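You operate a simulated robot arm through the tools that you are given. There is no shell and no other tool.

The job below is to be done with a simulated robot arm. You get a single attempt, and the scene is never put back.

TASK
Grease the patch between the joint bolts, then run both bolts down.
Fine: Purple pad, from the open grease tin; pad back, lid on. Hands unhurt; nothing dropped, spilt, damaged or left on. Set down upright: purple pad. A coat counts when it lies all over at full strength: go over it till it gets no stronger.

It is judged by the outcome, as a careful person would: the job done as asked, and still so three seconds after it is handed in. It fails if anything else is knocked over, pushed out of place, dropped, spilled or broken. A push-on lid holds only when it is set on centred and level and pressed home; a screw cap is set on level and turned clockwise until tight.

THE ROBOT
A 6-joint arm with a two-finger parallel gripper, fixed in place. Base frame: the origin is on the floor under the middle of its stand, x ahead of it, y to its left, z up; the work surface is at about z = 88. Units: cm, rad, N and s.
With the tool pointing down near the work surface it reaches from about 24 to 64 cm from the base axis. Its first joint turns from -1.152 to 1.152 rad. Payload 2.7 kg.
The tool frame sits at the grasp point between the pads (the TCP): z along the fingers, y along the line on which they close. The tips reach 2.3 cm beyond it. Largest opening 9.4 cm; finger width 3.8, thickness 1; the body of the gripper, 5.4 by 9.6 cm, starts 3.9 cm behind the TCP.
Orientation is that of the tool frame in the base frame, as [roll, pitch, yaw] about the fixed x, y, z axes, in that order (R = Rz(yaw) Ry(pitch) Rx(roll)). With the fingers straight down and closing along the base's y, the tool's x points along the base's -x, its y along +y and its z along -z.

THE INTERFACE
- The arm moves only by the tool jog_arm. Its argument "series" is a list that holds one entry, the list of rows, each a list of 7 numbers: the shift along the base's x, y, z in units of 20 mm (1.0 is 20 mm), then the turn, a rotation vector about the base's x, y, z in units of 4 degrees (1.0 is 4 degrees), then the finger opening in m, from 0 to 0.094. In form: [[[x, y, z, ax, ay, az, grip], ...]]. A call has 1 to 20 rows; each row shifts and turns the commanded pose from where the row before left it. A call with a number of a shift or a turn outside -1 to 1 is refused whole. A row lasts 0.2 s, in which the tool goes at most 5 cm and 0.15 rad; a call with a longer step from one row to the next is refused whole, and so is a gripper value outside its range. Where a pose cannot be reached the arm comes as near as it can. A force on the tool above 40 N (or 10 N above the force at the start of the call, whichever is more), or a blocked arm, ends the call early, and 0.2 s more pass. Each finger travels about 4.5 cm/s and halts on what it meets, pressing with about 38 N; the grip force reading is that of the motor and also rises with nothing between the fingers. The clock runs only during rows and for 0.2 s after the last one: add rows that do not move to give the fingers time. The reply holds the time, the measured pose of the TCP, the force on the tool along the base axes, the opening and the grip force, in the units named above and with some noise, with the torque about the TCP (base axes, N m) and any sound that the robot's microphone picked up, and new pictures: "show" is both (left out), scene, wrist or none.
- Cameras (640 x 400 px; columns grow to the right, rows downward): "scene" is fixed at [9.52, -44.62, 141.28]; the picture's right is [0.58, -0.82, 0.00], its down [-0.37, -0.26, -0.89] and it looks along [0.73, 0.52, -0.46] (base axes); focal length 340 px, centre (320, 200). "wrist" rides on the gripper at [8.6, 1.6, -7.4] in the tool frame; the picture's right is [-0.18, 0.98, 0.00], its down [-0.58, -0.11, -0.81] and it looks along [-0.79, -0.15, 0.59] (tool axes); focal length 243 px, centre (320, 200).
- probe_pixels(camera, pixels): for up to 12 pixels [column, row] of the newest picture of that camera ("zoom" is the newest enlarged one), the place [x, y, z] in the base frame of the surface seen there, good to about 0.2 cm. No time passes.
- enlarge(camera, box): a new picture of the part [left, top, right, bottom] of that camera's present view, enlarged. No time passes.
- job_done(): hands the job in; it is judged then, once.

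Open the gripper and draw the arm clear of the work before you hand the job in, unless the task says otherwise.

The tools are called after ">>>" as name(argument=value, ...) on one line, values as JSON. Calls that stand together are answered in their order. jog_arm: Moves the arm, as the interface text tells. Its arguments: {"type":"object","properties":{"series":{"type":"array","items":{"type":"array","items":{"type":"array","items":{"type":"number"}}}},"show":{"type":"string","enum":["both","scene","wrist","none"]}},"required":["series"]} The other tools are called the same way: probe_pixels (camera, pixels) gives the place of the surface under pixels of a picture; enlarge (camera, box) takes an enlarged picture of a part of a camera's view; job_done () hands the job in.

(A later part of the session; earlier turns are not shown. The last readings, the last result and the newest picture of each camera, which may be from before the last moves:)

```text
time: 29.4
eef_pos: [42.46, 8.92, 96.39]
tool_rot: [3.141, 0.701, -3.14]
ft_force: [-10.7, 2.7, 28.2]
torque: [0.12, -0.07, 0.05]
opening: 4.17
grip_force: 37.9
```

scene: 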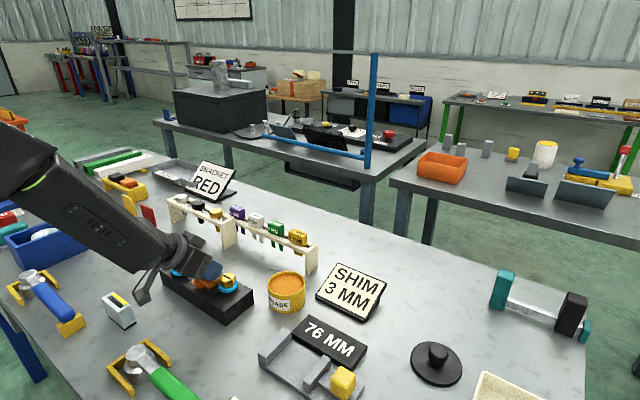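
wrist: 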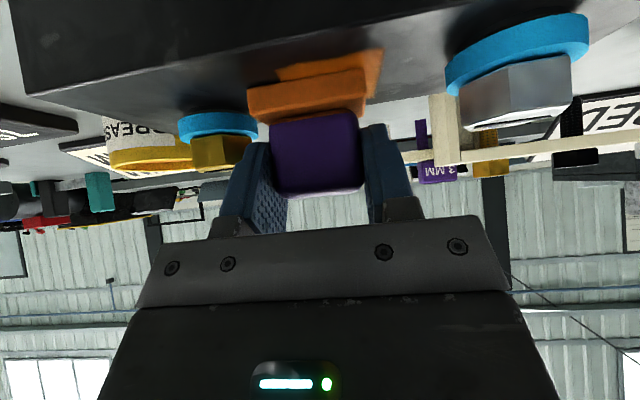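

An orange coat is showing around the sole at (330,65). I enlarge it to see the patch's outline.

>>> enlarge(camera="wrist", box=[220, 20, 460, 140])

>>> probe_pixels(camera="wrist", pixels=[[282, 70], [300, 66], [340, 58], [380, 51], [378, 85], [372, 100], [290, 76], [330, 66], [365, 60]])

>>> enlarge(camera="scene", box=[160, 245, 260, 320])

```text
2.67 times, centred on (340, 80) of wrist
```

zoom: 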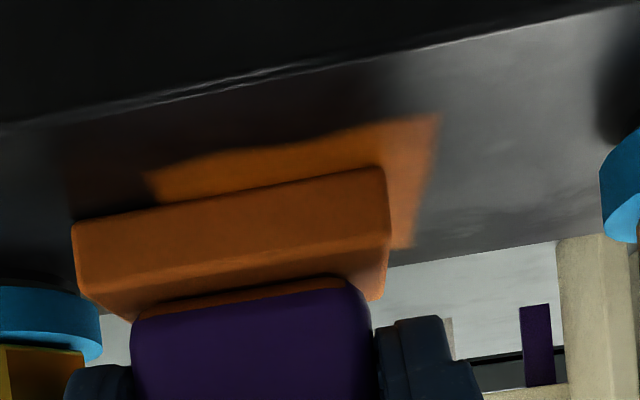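

```text
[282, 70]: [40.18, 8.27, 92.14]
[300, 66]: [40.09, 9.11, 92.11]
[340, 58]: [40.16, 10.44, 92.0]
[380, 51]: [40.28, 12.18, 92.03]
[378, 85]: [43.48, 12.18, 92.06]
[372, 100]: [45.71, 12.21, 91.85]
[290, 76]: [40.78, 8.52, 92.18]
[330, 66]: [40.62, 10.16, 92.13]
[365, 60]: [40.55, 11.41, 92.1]
```

```text
5.33 times, centred on (210, 282) of scene
```

zoom: 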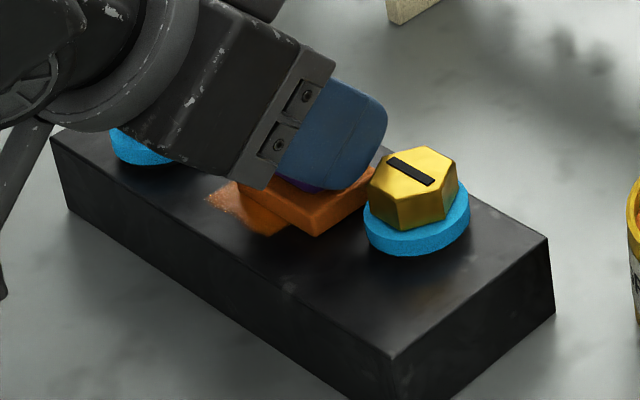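

The patch shows as about x 40.1–45.1, y 8.1–12.2. I rub over it centred at y≈10 with several x strokes.

>>> jog_arm(series=[[[0, 0.28, 0.02, 0, 0, 0, 0.02], [0, 0.28, 0, 0, 0, 0, 0.02], [0.45, 0, 0, 0, 0, 0, 0.02], [0.45, 0, 0, 0, 0, 0, 0.02], [-0.45, 0, 0, 0, 0, 0, 0.02], [-0.45, 0, 0, 0, 0, 0, 0.02], [-0.45, 0, 0, 0, 0, 0, 0.02], [-0.45, 0, 0, 0, 0, 0, 0.02], [0, 0.2, 0, 0, 0, 0, 0.02], [0.45, 0, 0, 0, 0, 0, 0.02], [0.45, 0, 0, 0, 0, 0, 0.02], [0.45, 0, 0, 0, 0, 0, 0.02], [0.45, 0, 0, 0, 0, 0, 0.02], [0, -0.4, 0, 0, 0, 0, 0.02], [-0.45, 0, 0, 0, 0, 0, 0.02], [-0.45, 0, 0, 0, 0, 0, 0.02], [-0.45, 0, 0, 0, 0, 0, 0.02], [-0.45, 0, 0, 0, 0, 0, 0.02], [0, 0, 0, 0, 0, 0, 0.02]]])

```text
time: 33.4
eef_pos: [40.73, 9.69, 96.37]
tool_rot: [-3.141, 0.702, -3.14]
ft_force: [6.2, -0.8, 12.2]
torque: [0.06, -0.51, -0.05]
opening: 4.15
grip_force: 38.2
```

scene: 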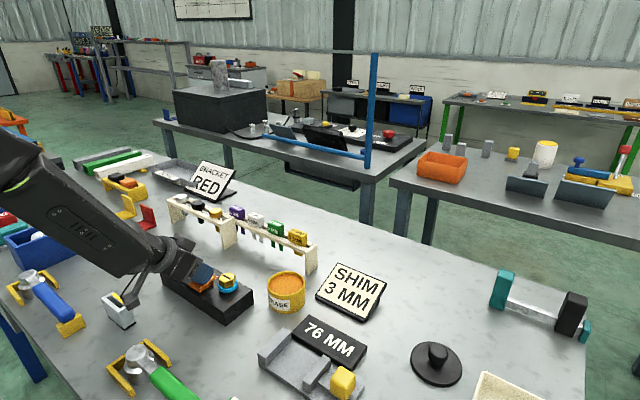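
wrist: 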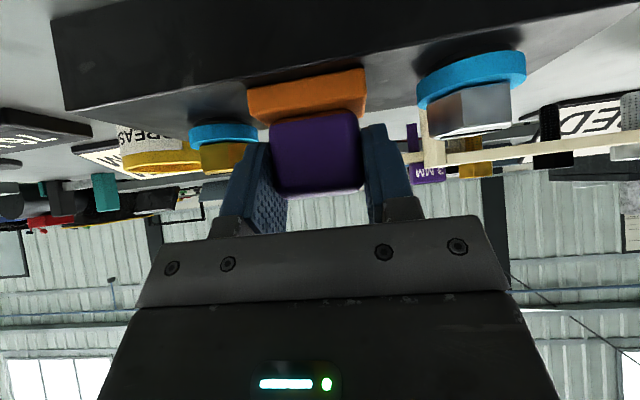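

To see the coat I lift the pad and carry it over to the tin side (I may need more grease anyway).

>>> jog_arm(series=[[[0, 0, 0.4, 0, 0, 0, 0.02], [0, 0, 0.9, 0, 0, 0, 0.02], [0, 0, 0.9, 0, 0, 0, 0.02], [0, 0, 0.9, 0, 0, 0, 0.02], [0, 0, 0.9, 0, 0, 0, 0.02], [0.572, -0.889, 0, 0, 0, 0, 0.02], [0.572, -0.889, 0, 0, 0, 0, 0.02], [0.572, -0.889, 0, 0, 0, 0, 0.02], [0.572, -0.889, 0, 0, 0, 0, 0.02], [0.572, -0.889, 0, 0, 0, 0, 0.02], [0.572, -0.889, 0, 0, 0, 0, 0.02], [0.572, -0.889, 0, 0, 0, 0, 0.02], [0.572, -0.889, 0, 0, 0, 0, 0.02], [0.572, -0.889, 0, 0, 0, 0, 0.02], [0, 0, 0, 0, 0, 0, 0.02]]])

>>> enlarge(camera="scene", box=[150, 245, 260, 325])

```text
time: 36.6
eef_pos: [51.07, -6.51, 104.23]
tool_rot: [3.141, 0.698, 3.141]
ft_force: [1.1, 0.1, -0.6]
torque: [-0.01, 0.01, -0.02]
opening: 4.14
grip_force: 38.3
```

scene: 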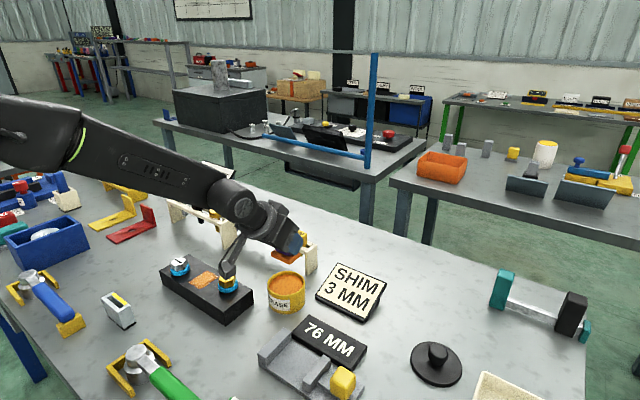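
wrist: 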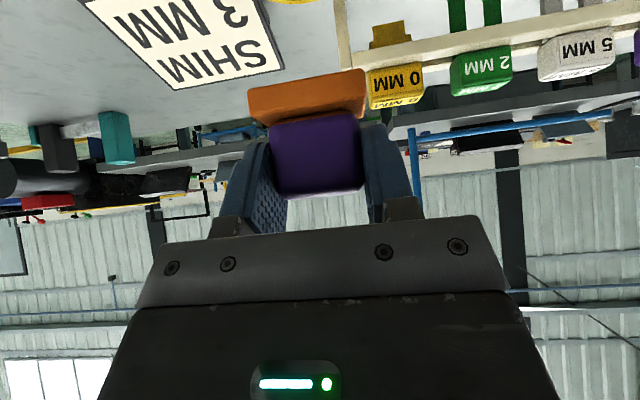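

```text
5.00 times, centred on (205, 285) of scene
```

zoom: 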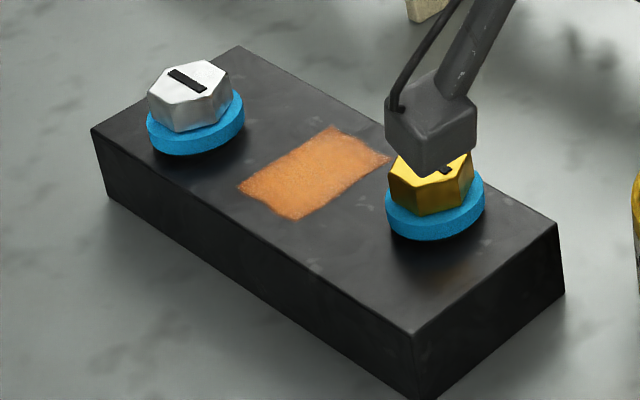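

The coat is a rectangle x 40.1–45.1, y 8.3–12.2, slightly speckled. I re-dip the pad in the tin to strengthen it.

>>> jog_arm(series=[[[0, 0.08, -0.9, 0, 0, 0, 0.02], [0, 0, -0.9, 0, 0, 0, 0.02], [0, 0, -0.9, 0, 0, 0, 0.02], [0, 0, -0.6, 0, 0, 0, 0.02], [0, 0, -0.2, 0, 0, 0, 0.02], [0, 0, -0.2, 0, 0, 0, 0.02], [0, 0, -0.12, 0, 0, 0, 0.02], [0, 0, 0, 0, 0, 0, 0.02]]], show="wrist")

```text
time: 38.4
eef_pos: [51.02, -6.23, 96.57]
tool_rot: [3.141, 0.701, 3.141]
ft_force: [-0.3, -0.7, -0.8]
torque: [0.02, -0.01, 0.02]
opening: 4.18
grip_force: 38.6
```

wrist: 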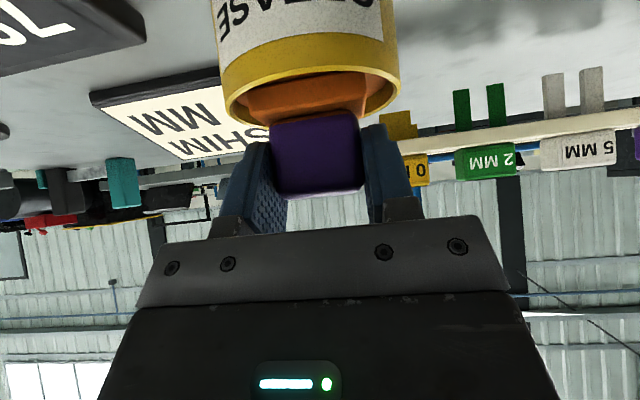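

No force yet at 96.57, so I press about 1.5 mm further until it touches, then lift out.

>>> jog_arm(series=[[[0, 0, -0.05, 0, 0, 0, 0.02], [0, 0, -0.03, 0, 0, 0, 0.02], [0, 0, 0, 0, 0, 0, 0.02]]], show="none")

```text
time: 39.2
eef_pos: [50.95, -6.29, 96.63]
tool_rot: [3.14, 0.699, 3.141]
ft_force: [-0.7, -1.2, 3.5]
torque: [0.13, -0.06, 0.05]
opening: 4.16
grip_force: 38.1
```

Light contact of about 5 N; I press slightly more, then lift straight out and go back over the patch.

>>> jog_arm(series=[[[0, 0, -0.05, 0, 0, 0, 0.02], [0, 0, 0, 0, 0, 0, 0.02]]], show="none")

>>> jog_arm(series=[[[0, 0, 0.3, 0, 0, 0, 0.02], [0, 0, 0.6, 0, 0, 0, 0.02], [0, 0, 0.9, 0, 0, 0, 0.02], [0, 0, 0.9, 0, 0, 0, 0.02], [0, 0, 0.9, 0, 0, 0, 0.02], [0, 0, 0.3, 0, 0, 0, 0.02], [-0.471, 0.908, 0, 0, 0, 0, 0.02], [-0.471, 0.908, 0, 0, 0, 0, 0.02], [-0.471, 0.908, 0, 0, 0, 0, 0.02], [-0.471, 0.908, 0, 0, 0, 0, 0.02], [-0.471, 0.908, 0, 0, 0, 0, 0.02], [-0.471, 0.908, 0, 0, 0, 0, 0.02], [-0.471, 0.908, 0, 0, 0, 0, 0.02], [-0.471, 0.908, 0, 0, 0, 0, 0.02], [-0.471, 0.908, 0, 0, 0, 0, 0.02], [0, 0, 0, 0, 0, 0, 0.02]]])

```text
time: 39.8
eef_pos: [50.96, -6.27, 96.47]
tool_rot: [-3.14, 0.703, -3.14]
ft_force: [-4.2, 1.2, 15.4]
torque: [0.39, 0.15, 0.09]
opening: 4.15
grip_force: 37.7
```

```text
time: 43.2
eef_pos: [42.64, 10.1, 104.08]
tool_rot: [-3.141, 0.698, -3.142]
ft_force: [0.2, -0.4, -1.4]
torque: [-0.02, 0.03, -0.02]
opening: 4.2
grip_force: 38.1
```

scene: 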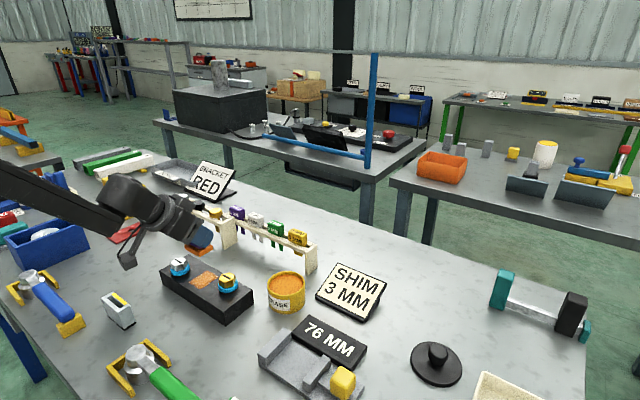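
wrist: 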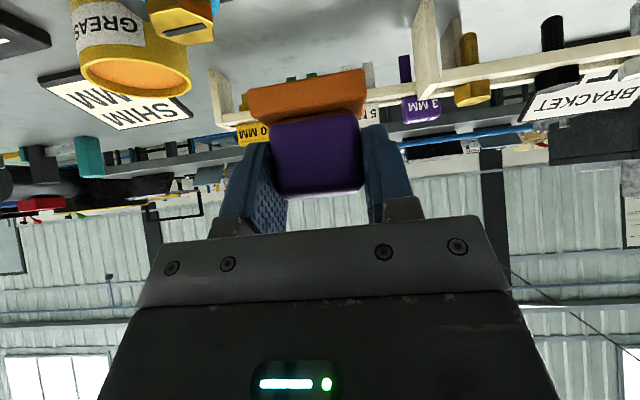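

From here the scene camera sees the patch unobstructed, so I take a baseline close-up.

>>> enlarge(camera="scene", box=[172, 258, 236, 298])

```text
10.00 times, centred on (204, 278) of scene
```

zoom: 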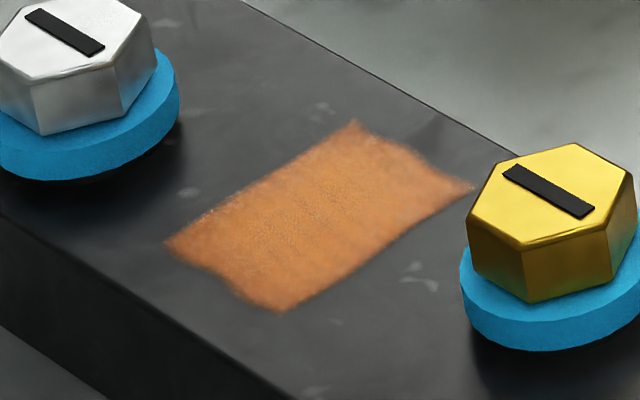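

I lower the freshly loaded pad onto the patch.

>>> jog_arm(series=[[[0, 0, -0.9, 0, 0, 0, 0.02], [0, 0, -0.9, 0, 0, 0, 0.02], [0, 0, -0.9, 0, 0, 0, 0.02], [0, 0, -0.6, 0, 0, 0, 0.02], [0, 0, -0.3, 0, 0, 0, 0.02], [0, 0, -0.15, 0, 0, 0, 0.02], [0, 0, -0.1, 0, 0, 0, 0.02], [0, 0, 0, 0, 0, 0, 0.02]]], show="none")

```text
time: 45.0
eef_pos: [42.64, 10.16, 96.48]
tool_rot: [-3.141, 0.7, -3.141]
ft_force: [0.2, -0.2, -2.1]
torque: [-0.02, 0.01, 0.02]
opening: 4.16
grip_force: 38.4
```

Just shy of contact; I press down 2 mm and do repeated strokes along x over the whole patch.

>>> jog_arm(series=[[[0, 0, -0.1, 0, 0, 0, 0.02], [0.42, 0, 0, 0, 0, 0, 0.02], [0.42, 0, 0, 0, 0, 0, 0.02], [-0.43, 0.1, 0, 0, 0, 0, 0.02], [-0.43, 0, 0, 0, 0, 0, 0.02], [-0.43, 0, 0, 0, 0, 0, 0.02], [-0.43, 0, 0, 0, 0, 0, 0.02], [0.43, -0.2, 0, 0, 0, 0, 0.02], [0.43, 0, 0, 0, 0, 0, 0.02], [0.43, 0, 0, 0, 0, 0, 0.02], [0.43, 0, 0, 0, 0, 0, 0.02], [-0.43, 0.1, 0, 0, 0, 0, 0.02], [-0.43, 0, 0, 0, 0, 0, 0.02], [-0.43, 0, 0, 0, 0, 0, 0.02], [-0.43, 0, 0, 0, 0, 0, 0.02], [0.43, 0, 0, 0, 0, 0, 0.02], [0.43, 0, 0, 0, 0, 0, 0.02], [0, 0, 0, 0, 0, 0, 0.02]]], show="none")

```text
time: 48.8
eef_pos: [42.5, 10.15, 96.34]
tool_rot: [3.14, 0.701, 3.141]
ft_force: [-4.3, 1.2, 12.7]
torque: [0.14, -0.09, 0.05]
opening: 4.15
grip_force: 38.2
```

Force stays about 13–15 N. I do another set of strokes, with full x range and a bit of y movement.

>>> jog_arm(series=[[[0.42, 0, -0.02, 0, 0, 0, 0.02], [0.42, 0, 0, 0, 0, 0, 0.02], [0, 0.2, 0, 0, 0, 0, 0.02], [-0.43, 0, 0, 0, 0, 0, 0.02], [-0.43, 0, 0, 0, 0, 0, 0.02], [-0.43, 0, 0, 0, 0, 0, 0.02], [-0.43, 0, 0, 0, 0, 0, 0.02], [0, -0.4, 0, 0, 0, 0, 0.02], [0.43, 0, 0, 0, 0, 0, 0.02], [0.43, 0, 0, 0, 0, 0, 0.02], [0.43, 0, 0, 0, 0, 0, 0.02], [0.43, 0, 0, 0, 0, 0, 0.02], [0, 0.2, 0, 0, 0, 0, 0.02], [-0.43, 0, 0, 0, 0, 0, 0.02], [-0.43, 0, 0, 0, 0, 0, 0.02], [-0.43, 0, 0, 0, 0, 0, 0.02], [-0.43, 0, 0, 0, 0, 0, 0.02], [0.43, 0, 0, 0, 0, 0, 0.02], [0.43, 0, 0, 0, 0, 0, 0.02], [0, 0, 0, 0, 0, 0, 0.02]]], show="none")

```text
time: 53.0
eef_pos: [42.42, 10.21, 96.35]
tool_rot: [3.141, 0.7, -3.14]
ft_force: [-9.6, 2.0, 25.0]
torque: [0.1, 0.04, 0.02]
opening: 4.17
grip_force: 37.6
```

I lift straight up to check the coat from the scene camera.

>>> jog_arm(series=[[[0, 0, 0.3, 0, 0, 0, 0.02], [0, 0, 0.8, 0, 0, 0, 0.02], [0, 0, 0.9, 0, 0, 0, 0.02], [0, 0, 0.9, 0, 0, 0, 0.02], [0, 0, 0.9, 0, 0, 0, 0.02], [0, 0, 0, 0, 0, 0, 0.02]]])

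>>> enlarge(camera="scene", box=[172, 258, 236, 298])

```text
time: 54.4
eef_pos: [42.59, 10.14, 103.89]
tool_rot: [3.141, 0.698, -3.14]
ft_force: [0.3, -0.2, -1.6]
torque: [-0.01, 0.0, 0.02]
opening: 4.15
grip_force: 38.5
```

scene: 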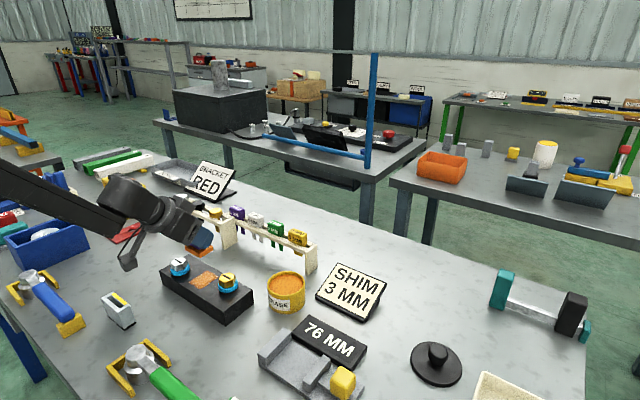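
wrist: 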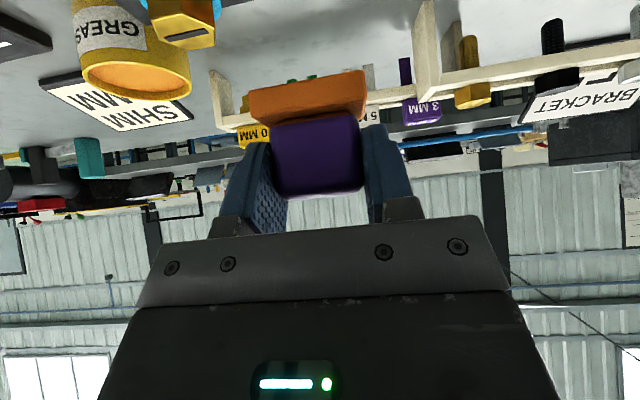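

```text
10.00 times, centred on (204, 278) of scene
```

zoom: 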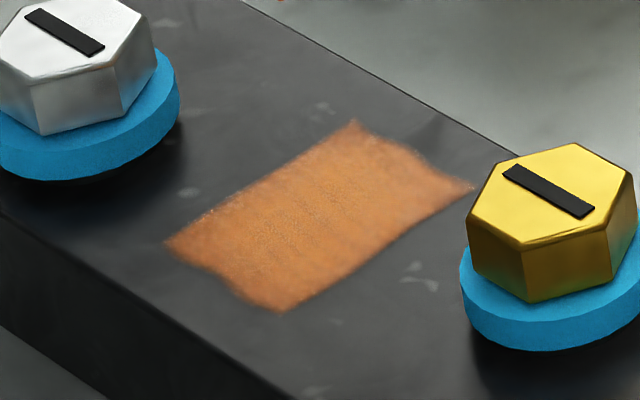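

The coat is unchanged from the earlier close-up: full strength. Now I carry the pad back toward its place, high over the table.

>>> jog_arm(series=[[[0.435, -0.953, 0.1, 0, 0, 0, 0.02], [0.435, -0.953, 0.1, 0, 0, 0, 0.02], [0.435, -0.953, 0.1, 0, 0, 0, 0.02], [0.435, -0.953, 0.1, 0, 0, 0, 0.02], [0.435, -0.953, 0.1, 0, 0, 0, 0.02], [0.435, -0.953, 0.1, 0, 0, 0, 0.02], [0.435, -0.953, 0.1, 0, 0, 0, 0.02], [0.435, -0.953, 0.1, 0, 0, 0, 0.02], [0.435, -0.953, 0.1, 0, 0, 0, 0.02], [0.435, -0.953, 0.1, 0, 0, 0, 0.02], [0.435, -0.953, 0, 0, 0, 0, 0.02], [0.435, -0.953, 0, 0, 0, 0, 0.02], [0.435, -0.953, 0, 0, 0, 0, 0.02], [0.435, -0.953, 0, 0, 0, 0, 0.02], [0.435, -0.953, 0, 0, 0, 0, 0.02], [0.435, -0.953, 0, 0, 0, 0, 0.02], [0.435, -0.953, 0, 0, 0, 0, 0.02], [0.435, -0.953, 0, 0, 0, 0, 0.02], [0.435, -0.953, 0, 0, 0, 0, 0.02], [0.435, -0.953, 0, 0, 0, 0, 0.02]]])

```text
time: 58.6
eef_pos: [59.83, -28.17, 105.8]
tool_rot: [3.141, 0.698, -3.14]
ft_force: [-0.5, 0.6, -1.6]
torque: [0.0, -0.02, 0.02]
opening: 4.18
grip_force: 37.9
```

scene: 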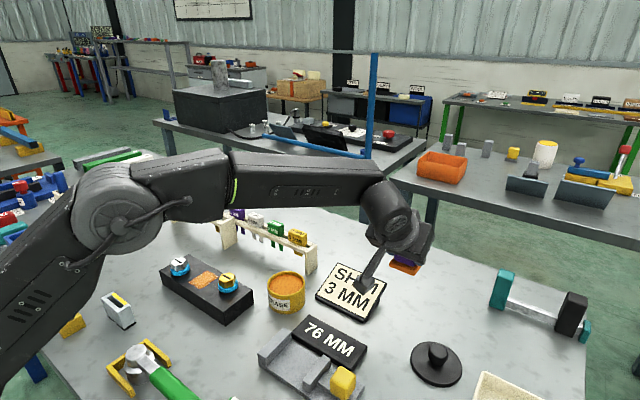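
wrist: 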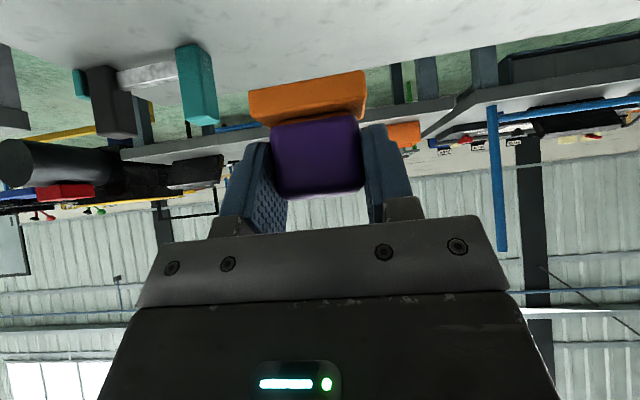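

Now down toward the pad's spot: first to (65.6, −30, 97), then just above the table.

>>> jog_arm(series=[[[0.48, -0.15, -0.73, 0, 0, 0, 0.02], [0.48, -0.15, -0.73, 0, 0, 0, 0.02], [0.48, -0.15, -0.73, 0, 0, 0, 0.02], [0.48, -0.15, -0.73, 0, 0, 0, 0.02], [0.48, -0.15, -0.73, 0, 0, 0, 0.02], [0.48, -0.15, -0.73, 0, 0, 0, 0.02], [0.1, 0, -0.6, 0, 0, 0, 0.02], [0.1, 0, -0.6, 0, 0, 0, 0.02], [0.1, 0, -0.5, 0, 0, 0, 0.02], [0, 0, 0, 0, 0, 0, 0.02]]])

```text
time: 60.8
eef_pos: [66.24, -29.85, 93.6]
tool_rot: [3.141, 0.699, -3.141]
ft_force: [-0.7, -0.6, -1.4]
torque: [0.0, 0.02, 0.02]
opening: 4.14
grip_force: 37.7
```

scene: 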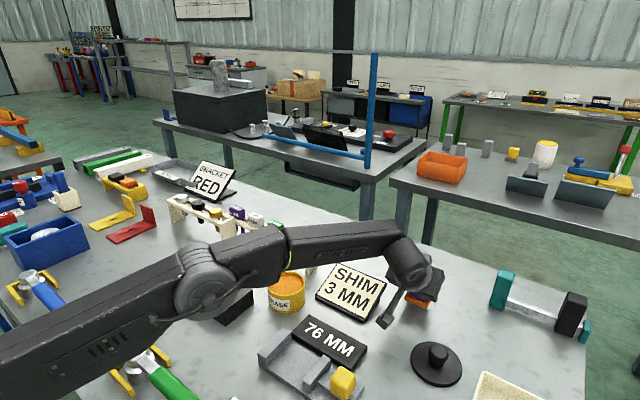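
wrist: 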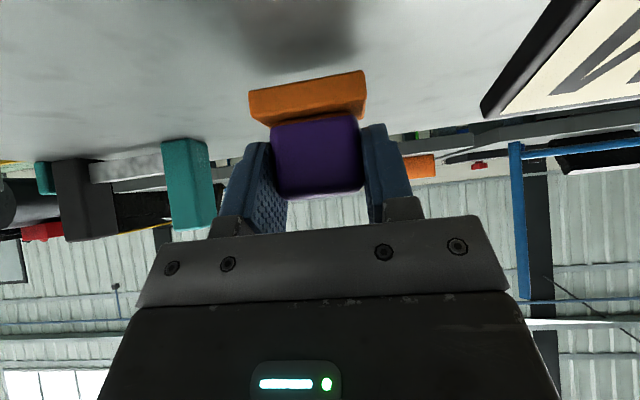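

The pad is about 1 cm above its spot (TCP 66.24, −29.85, 93.6). I lower it gently to the table at z≈92.5.

>>> jog_arm(series=[[[0, -0.05, -0.25, 0, 0, 0, 0.02], [0, 0, -0.15, 0, 0, 0, 0.02], [0, 0, -0.1, 0, 0, 0, 0.02], [0, 0, -0.05, 0, 0, 0, 0.02], [0, 0, 0, 0, 0, 0, 0.02]]], show="wrist")

```text
time: 62.0
eef_pos: [66.17, -30.05, 92.5]
tool_rot: [3.141, 0.698, -3.14]
ft_force: [-0.8, 0.3, -1.8]
torque: [0.01, 0.01, -0.02]
opening: 4.15
grip_force: 37.9
```

wrist: 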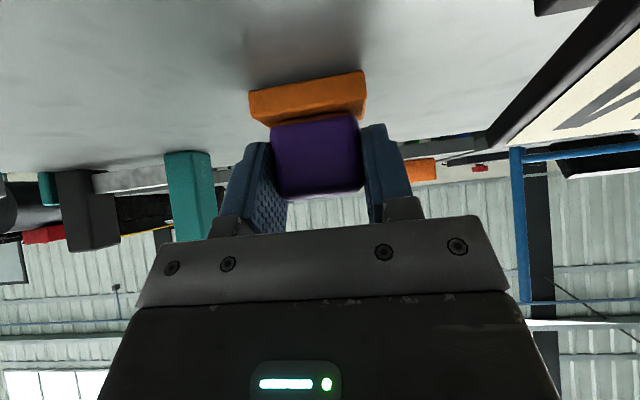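

No contact force yet; I lower another 1–1.5 mm.

>>> jog_arm(series=[[[0, 0, -0.05, 0, 0, 0, 0.02], [0, 0, 0, 0, 0, 0, 0.02]]], show="none")

```text
time: 62.6
eef_pos: [66.2, -30.1, 92.47]
tool_rot: [3.141, 0.698, -3.141]
ft_force: [0.3, 0.0, -1.6]
torque: [-0.03, 0.04, -0.01]
opening: 4.17
grip_force: 37.7
```

>>> jog_arm(series=[[[0, 0, -0.04, 0, 0, 0, 0.02], [0, 0, -0.02, 0, 0, 0, 0.02], [0, 0, 0, 0, 0, 0, 0.02]]], show="none")

```text
time: 63.4
eef_pos: [66.14, -29.94, 92.39]
tool_rot: [-3.141, 0.699, -3.141]
ft_force: [-0.7, 0.4, -2.4]
torque: [-0.03, -0.02, 0.0]
opening: 4.16
grip_force: 37.5
```

Still no contact at 92.39; I continue down in 1 mm steps, watching the force.

>>> jog_arm(series=[[[0, 0, -0.05, 0, 0, 0, 0.02], [0, 0, 0, 0, 0, 0, 0.02]]], show="none")

```text
time: 64.0
eef_pos: [66.19, -29.95, 92.3]
tool_rot: [3.141, 0.698, 3.141]
ft_force: [1.1, 0.5, -0.8]
torque: [-0.01, -0.01, 0.01]
opening: 4.18
grip_force: 38.3
```

I lower another 1 mm.

>>> jog_arm(series=[[[0, 0, -0.05, 0, 0, 0, 0.02], [0, 0, 0, 0, 0, 0, 0.02]]], show="wrist")

```text
time: 64.6
eef_pos: [66.17, -29.98, 92.21]
tool_rot: [-3.141, 0.701, 3.141]
ft_force: [-1.3, -0.2, 4.1]
torque: [0.18, -0.07, 0.03]
opening: 4.14
grip_force: 38.2
```

wrist: 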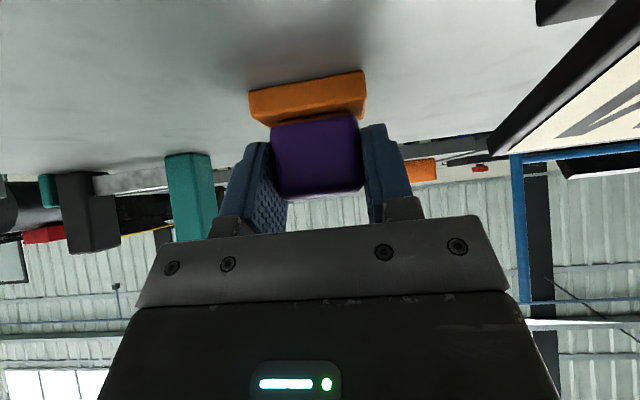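

Contact at 92.21 (about 5 N). I open the fingers to release the pad.

>>> jog_arm(series=[[[0, 0, 0, 0, 0, 0, 0.055], [0, 0, 0, 0, 0, 0, 0.07], [0, 0, 0, 0, 0, 0, 0.07], [0, 0, 0, 0, 0, 0, 0.07], [0, 0, 0, 0, 0, 0, 0.07]]])

```text
time: 65.8
eef_pos: [66.09, -30.14, 92.21]
tool_rot: [3.141, 0.698, 3.141]
ft_force: [-0.6, 0.4, -0.3]
torque: [-0.01, 0.04, -0.03]
opening: 7.0
grip_force: 0.2
```

scene: 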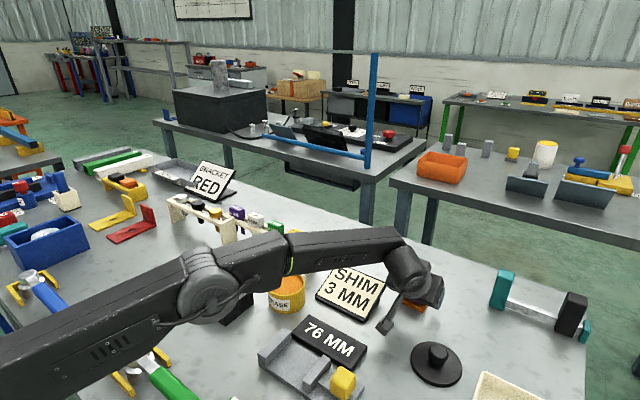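
wrist: 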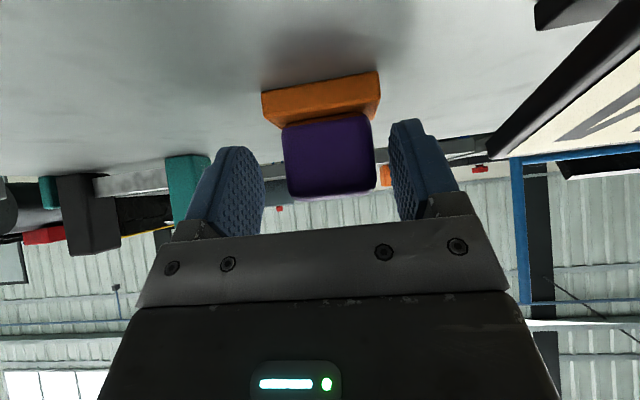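

The pad stands upright on its sole, free of the fingers. I back off along the tool axis.

>>> jog_arm(series=[[[-0.2, 0, 0.5, 0, 0, 0, 0.07], [-0.5, 0, 0.7, 0, 0, 0, 0.07], [-0.6, 0, 0.75, 0, 0, 0, 0.07], [-0.6, 0, 0.75, 0, 0, 0, 0.07], [-0.6, 0, 0.75, 0, 0, 0, 0.07], [-0.6, 0, 0.75, 0, 0, 0, 0.07], [0, 0, 0, 0, 0, 0, 0.07]]])

>>> enlarge(camera="scene", box=[386, 272, 450, 318])

```text
time: 67.4
eef_pos: [59.9, -30.01, 100.52]
tool_rot: [-3.142, 0.697, 3.14]
ft_force: [-0.9, -0.4, -1.0]
torque: [-0.01, 0.0, 0.0]
opening: 7.03
grip_force: 0.0
```

scene: 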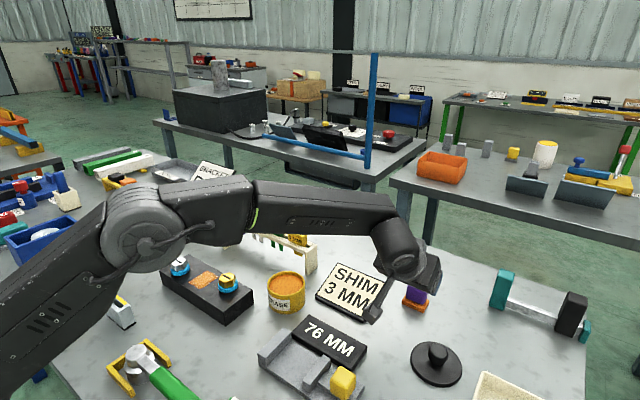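
wrist: 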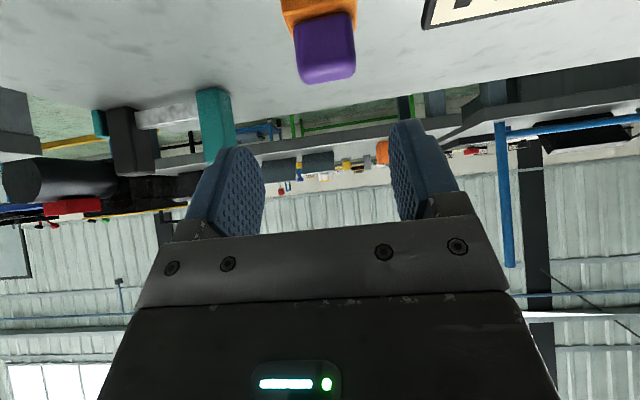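

```text
8.70 times, centred on (418, 295) of scene
```

zoom: 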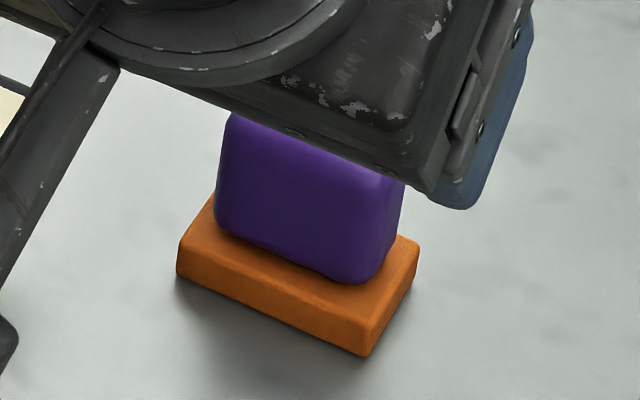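

The pad is back, upright, within about 0.5 cm of where it was. Next is the lid; I pull back up, reduce the tilt to 16° and turn the tool toward the lid at (54, −37).

>>> jog_arm(series=[[[-0.8, -0.15, 0.45, 0, 1, 0, 0.07], [-0.8, -0.15, 0.45, 0, 1, 0, 0.07], [-0.8, -0.15, 0.45, 0, 1, 0, 0.07], [-0.8, -0.15, 0.45, 0, 1, 0, 0.07], [-0.8, -0.15, 0.45, 0, 1, 0, 0.07], [-0.8, -0.15, 0.45, 0, 1, 0, 0.07], [0, 0, 0, 0, 0, -0.95, 0.07], [0, 0, 0, 0, 0, -0.95, 0.07], [0, 0, 0, 0, 0, -0.95, 0.07], [0, 0, 0, 0, 0, -0.95, 0.07], [0, 0, 0, 0, 0, -0.95, 0.07], [0, 0, 0, 0, 0, -0.95, 0.07], [0, 0, 0, 0, 0, -0.95, 0.07], [0, 0, 0, 0, 0, -0.95, 0.07], [0, 0, 0, 0, 0, -0.95, 0.07], [0, 0, 0, 0, 0, 0, 0.07]]])

>>> enlarge(camera="scene", box=[400, 330, 480, 390])

```text
time: 70.8
eef_pos: [50.35, -31.68, 106.05]
tool_rot: [3.141, 0.28, 2.545]
ft_force: [-0.3, 0.1, -0.8]
torque: [-0.01, -0.01, 0.06]
opening: 6.98
grip_force: 0.0
```

scene: 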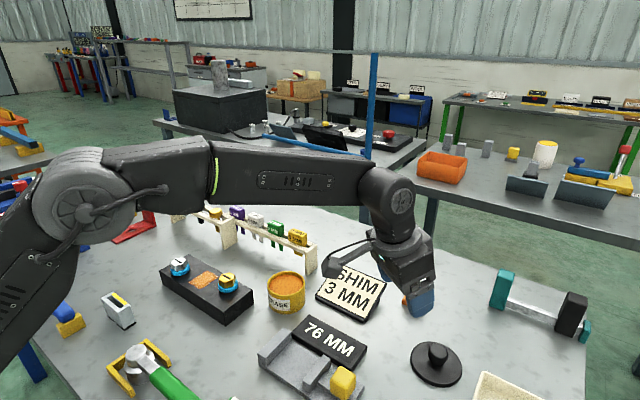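
wrist: 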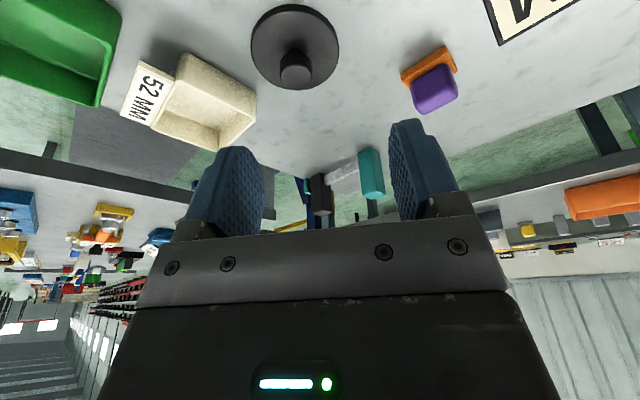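

```text
6.67 times, centred on (440, 360) of scene
```

zoom: 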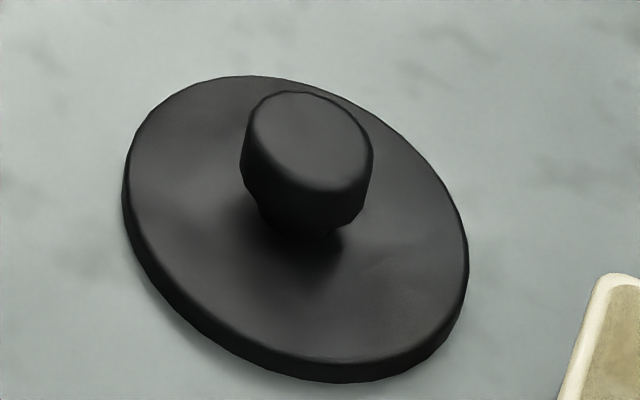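

I probe the lid's rim and knob in the enlarged picture.

>>> probe_pixels(camera="zoom", pixels=[[305, 135], [250, 125], [368, 150], [300, 95], [310, 180], [130, 165], [465, 250], [240, 82], [310, 355], [180, 110], [430, 330], [300, 230]])

>>> probe_pixels(camera="wrist", pixels=[[295, 75], [283, 72], [310, 72], [295, 85], [252, 50], [338, 48], [295, 8], [250, 40], [296, 60]])

>>> enlarge(camera="wrist", box=[240, 0, 352, 100])

```text
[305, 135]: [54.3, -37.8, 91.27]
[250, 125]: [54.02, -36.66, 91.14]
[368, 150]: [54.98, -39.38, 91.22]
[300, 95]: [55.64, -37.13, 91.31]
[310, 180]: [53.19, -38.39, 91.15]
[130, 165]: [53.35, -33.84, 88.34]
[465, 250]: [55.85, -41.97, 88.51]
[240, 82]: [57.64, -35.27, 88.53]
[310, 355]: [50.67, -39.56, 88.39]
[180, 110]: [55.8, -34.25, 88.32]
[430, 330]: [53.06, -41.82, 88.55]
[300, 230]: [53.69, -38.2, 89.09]
```

```text
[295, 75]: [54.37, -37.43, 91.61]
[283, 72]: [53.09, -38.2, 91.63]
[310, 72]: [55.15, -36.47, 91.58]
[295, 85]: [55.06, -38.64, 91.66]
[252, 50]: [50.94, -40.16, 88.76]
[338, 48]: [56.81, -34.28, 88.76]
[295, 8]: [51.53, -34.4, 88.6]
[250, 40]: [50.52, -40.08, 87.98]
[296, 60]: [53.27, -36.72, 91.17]
```

```text
4.00 times, centred on (296, 50) of wrist
```

zoom: 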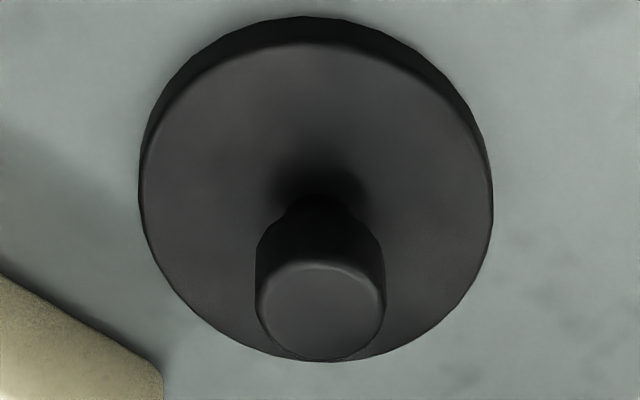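

Knob centre ≈ (54.35, −37.75), top z≈91.4, radius ≈1.4; disc radius ≈4.2. I probe the nearby tray's corner, then move to above the knob with the opening at 5.4 cm.

>>> probe_pixels(camera="wrist", pixels=[[254, 92], [225, 65], [250, 105], [185, 60], [215, 145]])

>>> jog_arm(series=[[[0.375, -0.59, -0.905, 0, 0, 0, 0.054], [0.375, -0.59, -0.905, 0, 0, 0, 0.054], [0.375, -0.59, -0.905, 0, 0, 0, 0.054], [0.375, -0.59, -0.905, 0, 0, 0, 0.054], [0.375, -0.59, -0.905, 0, 0, 0, 0.054], [0, 0, 0, 0, 0, 0, 0.054]]])

```text
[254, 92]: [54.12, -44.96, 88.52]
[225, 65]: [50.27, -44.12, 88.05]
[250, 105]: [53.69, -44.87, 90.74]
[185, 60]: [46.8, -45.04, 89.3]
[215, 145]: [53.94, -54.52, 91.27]
```

```text
time: 72.2
eef_pos: [54.07, -37.73, 97.0]
tool_rot: [-3.141, 0.28, 2.546]
ft_force: [0.4, 0.1, 0.9]
torque: [-0.01, -0.01, 0.0]
opening: 5.41
grip_force: 0.0
```

scene: 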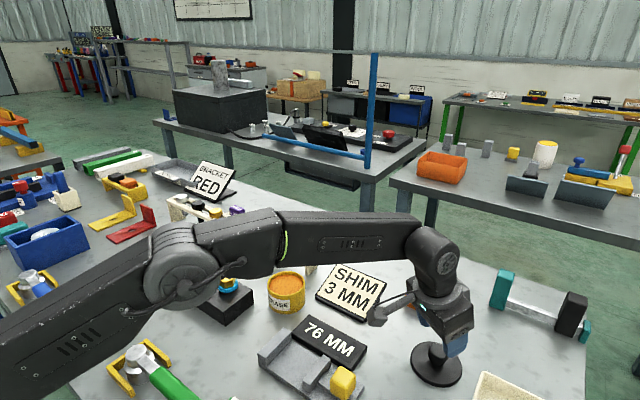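
wrist: 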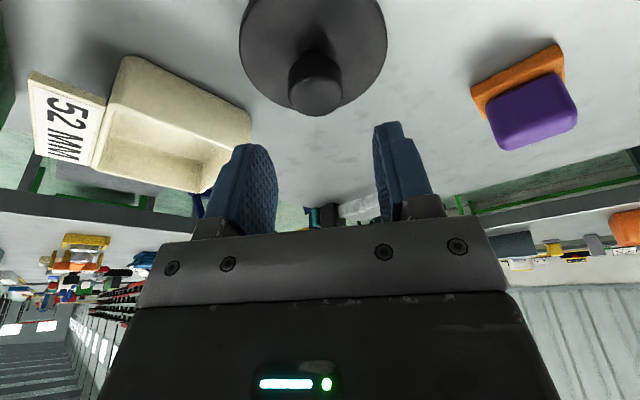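

The knob shows at (315,85), centred between the fingers, and the tray is 4 cm off. I descend to grasp height z≈91.8.

>>> jog_arm(series=[[[0, 0.05, -0.8, 0, 0, 0, 0.054], [0, 0, -0.8, 0, 0, 0, 0.054], [0, 0, -0.6, 0, 0, 0, 0.054], [0, 0, -0.3, 0, 0, 0, 0.054], [0, 0, -0.1, 0, 0, 0, 0.054], [0, 0, 0, 0, 0, 0, 0.054]]])

```text
time: 73.6
eef_pos: [54.14, -37.63, 91.68]
tool_rot: [3.14, 0.279, 2.545]
ft_force: [0.2, 0.1, 0.4]
torque: [-0.01, -0.01, -0.03]
opening: 5.4
grip_force: 0.1
```

scene: 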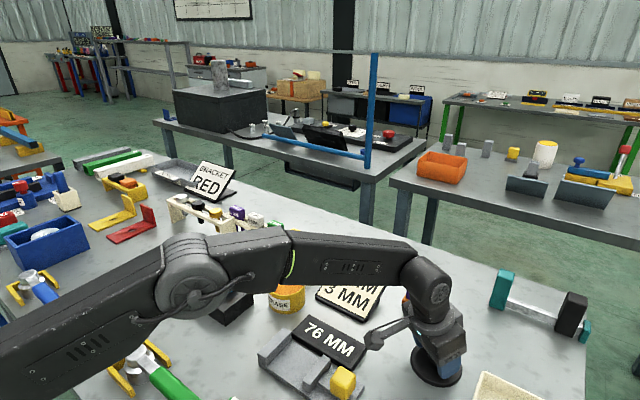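
wrist: 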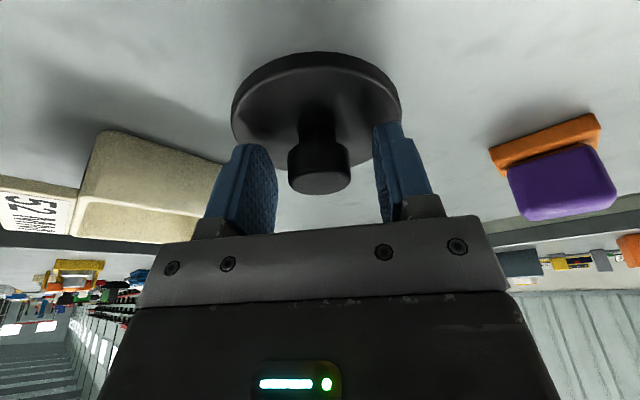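

The knob head sits between the fingers at (320,165). I close on it.

>>> jog_arm(series=[[[0, 0, 0, 0, 0, 0, 0.01], [0, 0, 0, 0, 0, 0, 0.01], [0, 0, 0, 0, 0, 0, 0.01], [0, 0, 0, 0, 0, 0, 0.01]]])

```text
time: 74.6
eef_pos: [54.18, -37.55, 91.6]
tool_rot: [-3.141, 0.28, 2.545]
ft_force: [-0.1, 0.1, 0.3]
torque: [0.03, -0.02, -0.04]
opening: 3.0
grip_force: 38.2
```

scene: 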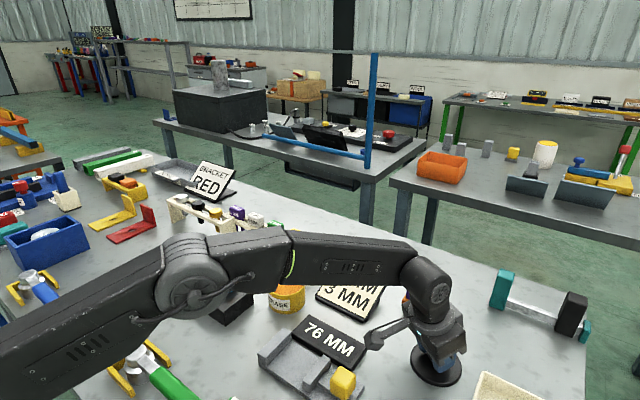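
wrist: 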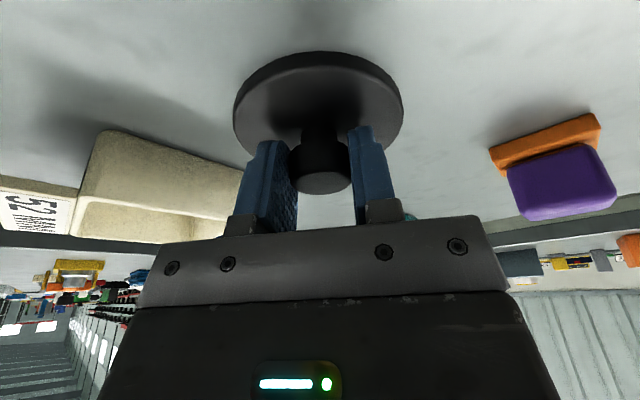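

Gripped at 3.0 cm. I lift 4 cm and check the lid hangs level.

>>> jog_arm(series=[[[0, 0, 0.3, 0, 0, 0, 0.01], [0, 0, 0.5, 0, 0, 0, 0.01], [0, 0, 0.6, 0, 0, 0, 0.01], [0, 0, 0.6, 0, 0, 0, 0.01], [0, 0, 0, 0, 0, 0, 0.01]]])

>>> enlarge(camera="scene", box=[380, 290, 500, 390])

```text
time: 75.8
eef_pos: [54.16, -37.57, 95.73]
tool_rot: [3.141, 0.278, 2.546]
ft_force: [0.6, -0.3, -0.6]
torque: [0.03, 0.02, -0.01]
opening: 3.01
grip_force: 38.2
```

scene: 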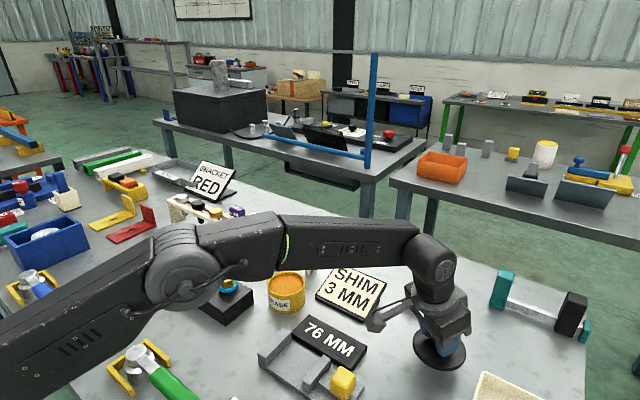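
wrist: 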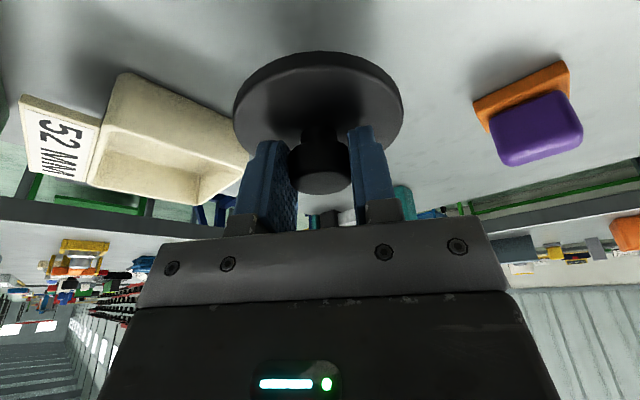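

```text
4.00 times, centred on (440, 340) of scene
```

zoom: 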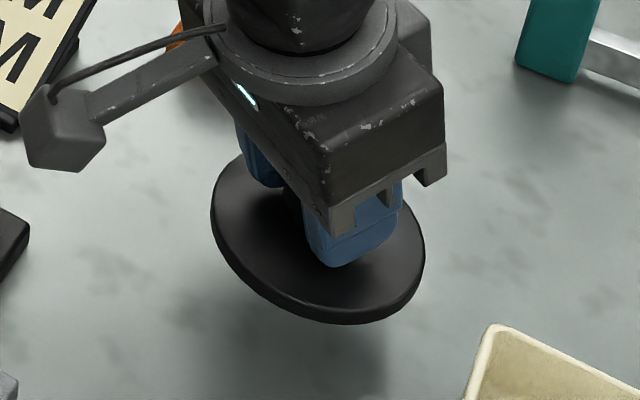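

The lid hangs level. I lift it to z≈106 and carry it over the tin while turning the tool square to the base.

>>> jog_arm(series=[[[-0.1, 0.3, 1, 0, 0, 0, 0.01], [-0.1, 0.3, 1, 0, 0, 0, 0.01], [-0.1, 0.3, 1, 0, 0, 0, 0.01], [-0.1, 0.3, 1, 0, 0, 0, 0.01], [-0.1, 0.3, 1, 0, 0, 0, 0.01], [-0.077, 0.946, 0, 0, 0, 0.57, 0.01], [-0.077, 0.946, 0, 0, 0, 0.57, 0.01], [-0.077, 0.946, 0, 0, 0, 0.57, 0.01], [-0.077, 0.946, 0, 0, 0, 0.57, 0.01], [-0.077, 0.946, 0, 0, 0, 0.57, 0.01], [-0.077, 0.946, 0, 0, 0, 0.57, 0.01], [-0.077, 0.946, 0, 0, 0, 0.57, 0.01], [-0.077, 0.946, 0, 0, 0, 0.57, 0.01], [-0.077, 0.946, 0, 0, 0, 0.57, 0.01], [-0.077, 0.946, 0, 0, 0, 0.57, 0.01], [-0.077, 0.946, 0, 0, 0, 0.57, 0.01], [-0.077, 0.946, 0, 0, 0, 0.57, 0.01], [-0.077, 0.946, 0, 0, 0, 0.57, 0.01], [-0.077, 0.946, 0, 0, 0, 0.57, 0.01], [-0.077, 0.946, 0, 0, 0, 0.57, 0.01]]])

```text
time: 80.0
eef_pos: [50.89, -6.13, 105.7]
tool_rot: [3.141, 0.279, -3.139]
ft_force: [0.0, 1.1, -0.6]
torque: [0.02, 0.0, -0.01]
opening: 3.01
grip_force: 38.1
```

scene: 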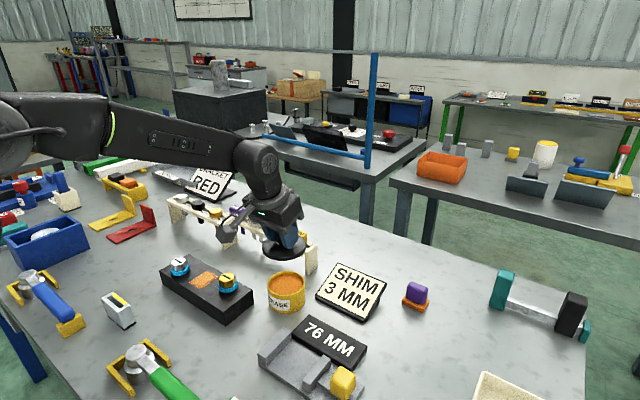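
wrist: 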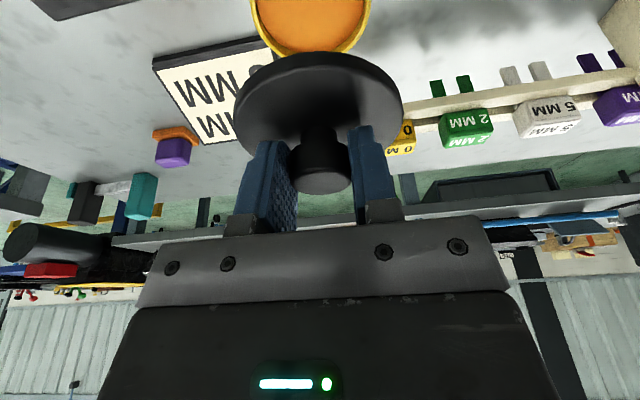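

I enlarge the scene around the lid (285,245) and the tin (286,290) and fit their positions.

>>> enlarge(camera="scene", box=[222, 220, 350, 320])

>>> enlarge(camera="wrist", box=[220, 0, 420, 125])

```text
4.00 times, centred on (286, 270) of scene
```

zoom: 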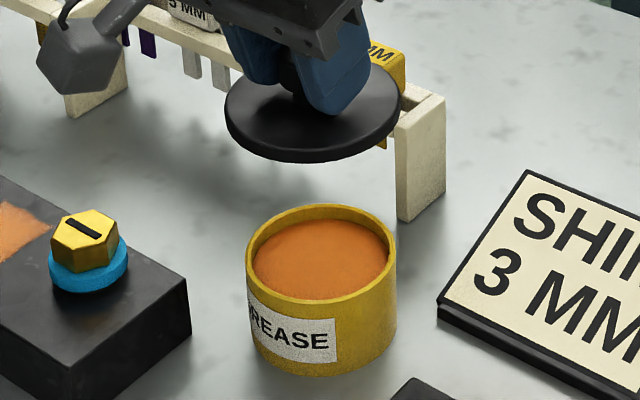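

```text
3.20 times, centred on (320, 62) of wrist
```

zoom: 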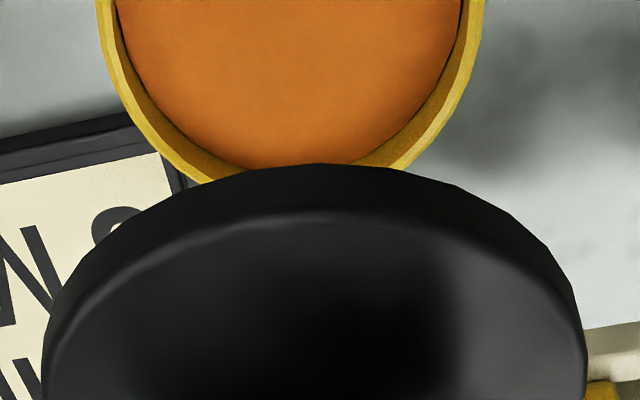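

I probe rim points of tin and lid in this enlarged wrist picture to find the offset between them.

>>> probe_pixels(camera="zoom", pixels=[[112, 30], [128, 80], [160, 135], [192, 172], [472, 30], [455, 80], [425, 135], [396, 162], [60, 320], [574, 320], [320, 222], [170, 245]])

>>> probe_pixels(camera="scene", pixels=[[269, 284], [271, 277], [285, 272], [300, 277], [303, 284], [287, 295], [265, 246], [270, 252], [284, 256], [300, 252], [304, 246], [275, 254]])

```text
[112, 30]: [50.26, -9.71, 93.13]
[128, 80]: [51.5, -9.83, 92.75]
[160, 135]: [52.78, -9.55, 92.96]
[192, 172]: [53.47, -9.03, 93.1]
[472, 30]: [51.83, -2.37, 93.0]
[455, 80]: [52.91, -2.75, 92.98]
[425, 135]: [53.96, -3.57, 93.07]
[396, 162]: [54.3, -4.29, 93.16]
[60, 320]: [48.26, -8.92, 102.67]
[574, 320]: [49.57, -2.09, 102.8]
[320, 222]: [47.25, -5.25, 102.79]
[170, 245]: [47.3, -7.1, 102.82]
```

```text
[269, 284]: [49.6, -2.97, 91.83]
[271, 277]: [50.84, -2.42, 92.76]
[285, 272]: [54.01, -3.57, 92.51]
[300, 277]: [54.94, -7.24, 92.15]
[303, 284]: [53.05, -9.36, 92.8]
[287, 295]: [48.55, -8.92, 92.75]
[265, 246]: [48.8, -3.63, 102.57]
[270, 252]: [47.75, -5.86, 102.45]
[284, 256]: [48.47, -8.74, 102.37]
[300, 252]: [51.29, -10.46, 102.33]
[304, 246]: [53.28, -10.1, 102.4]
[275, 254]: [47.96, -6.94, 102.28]
```

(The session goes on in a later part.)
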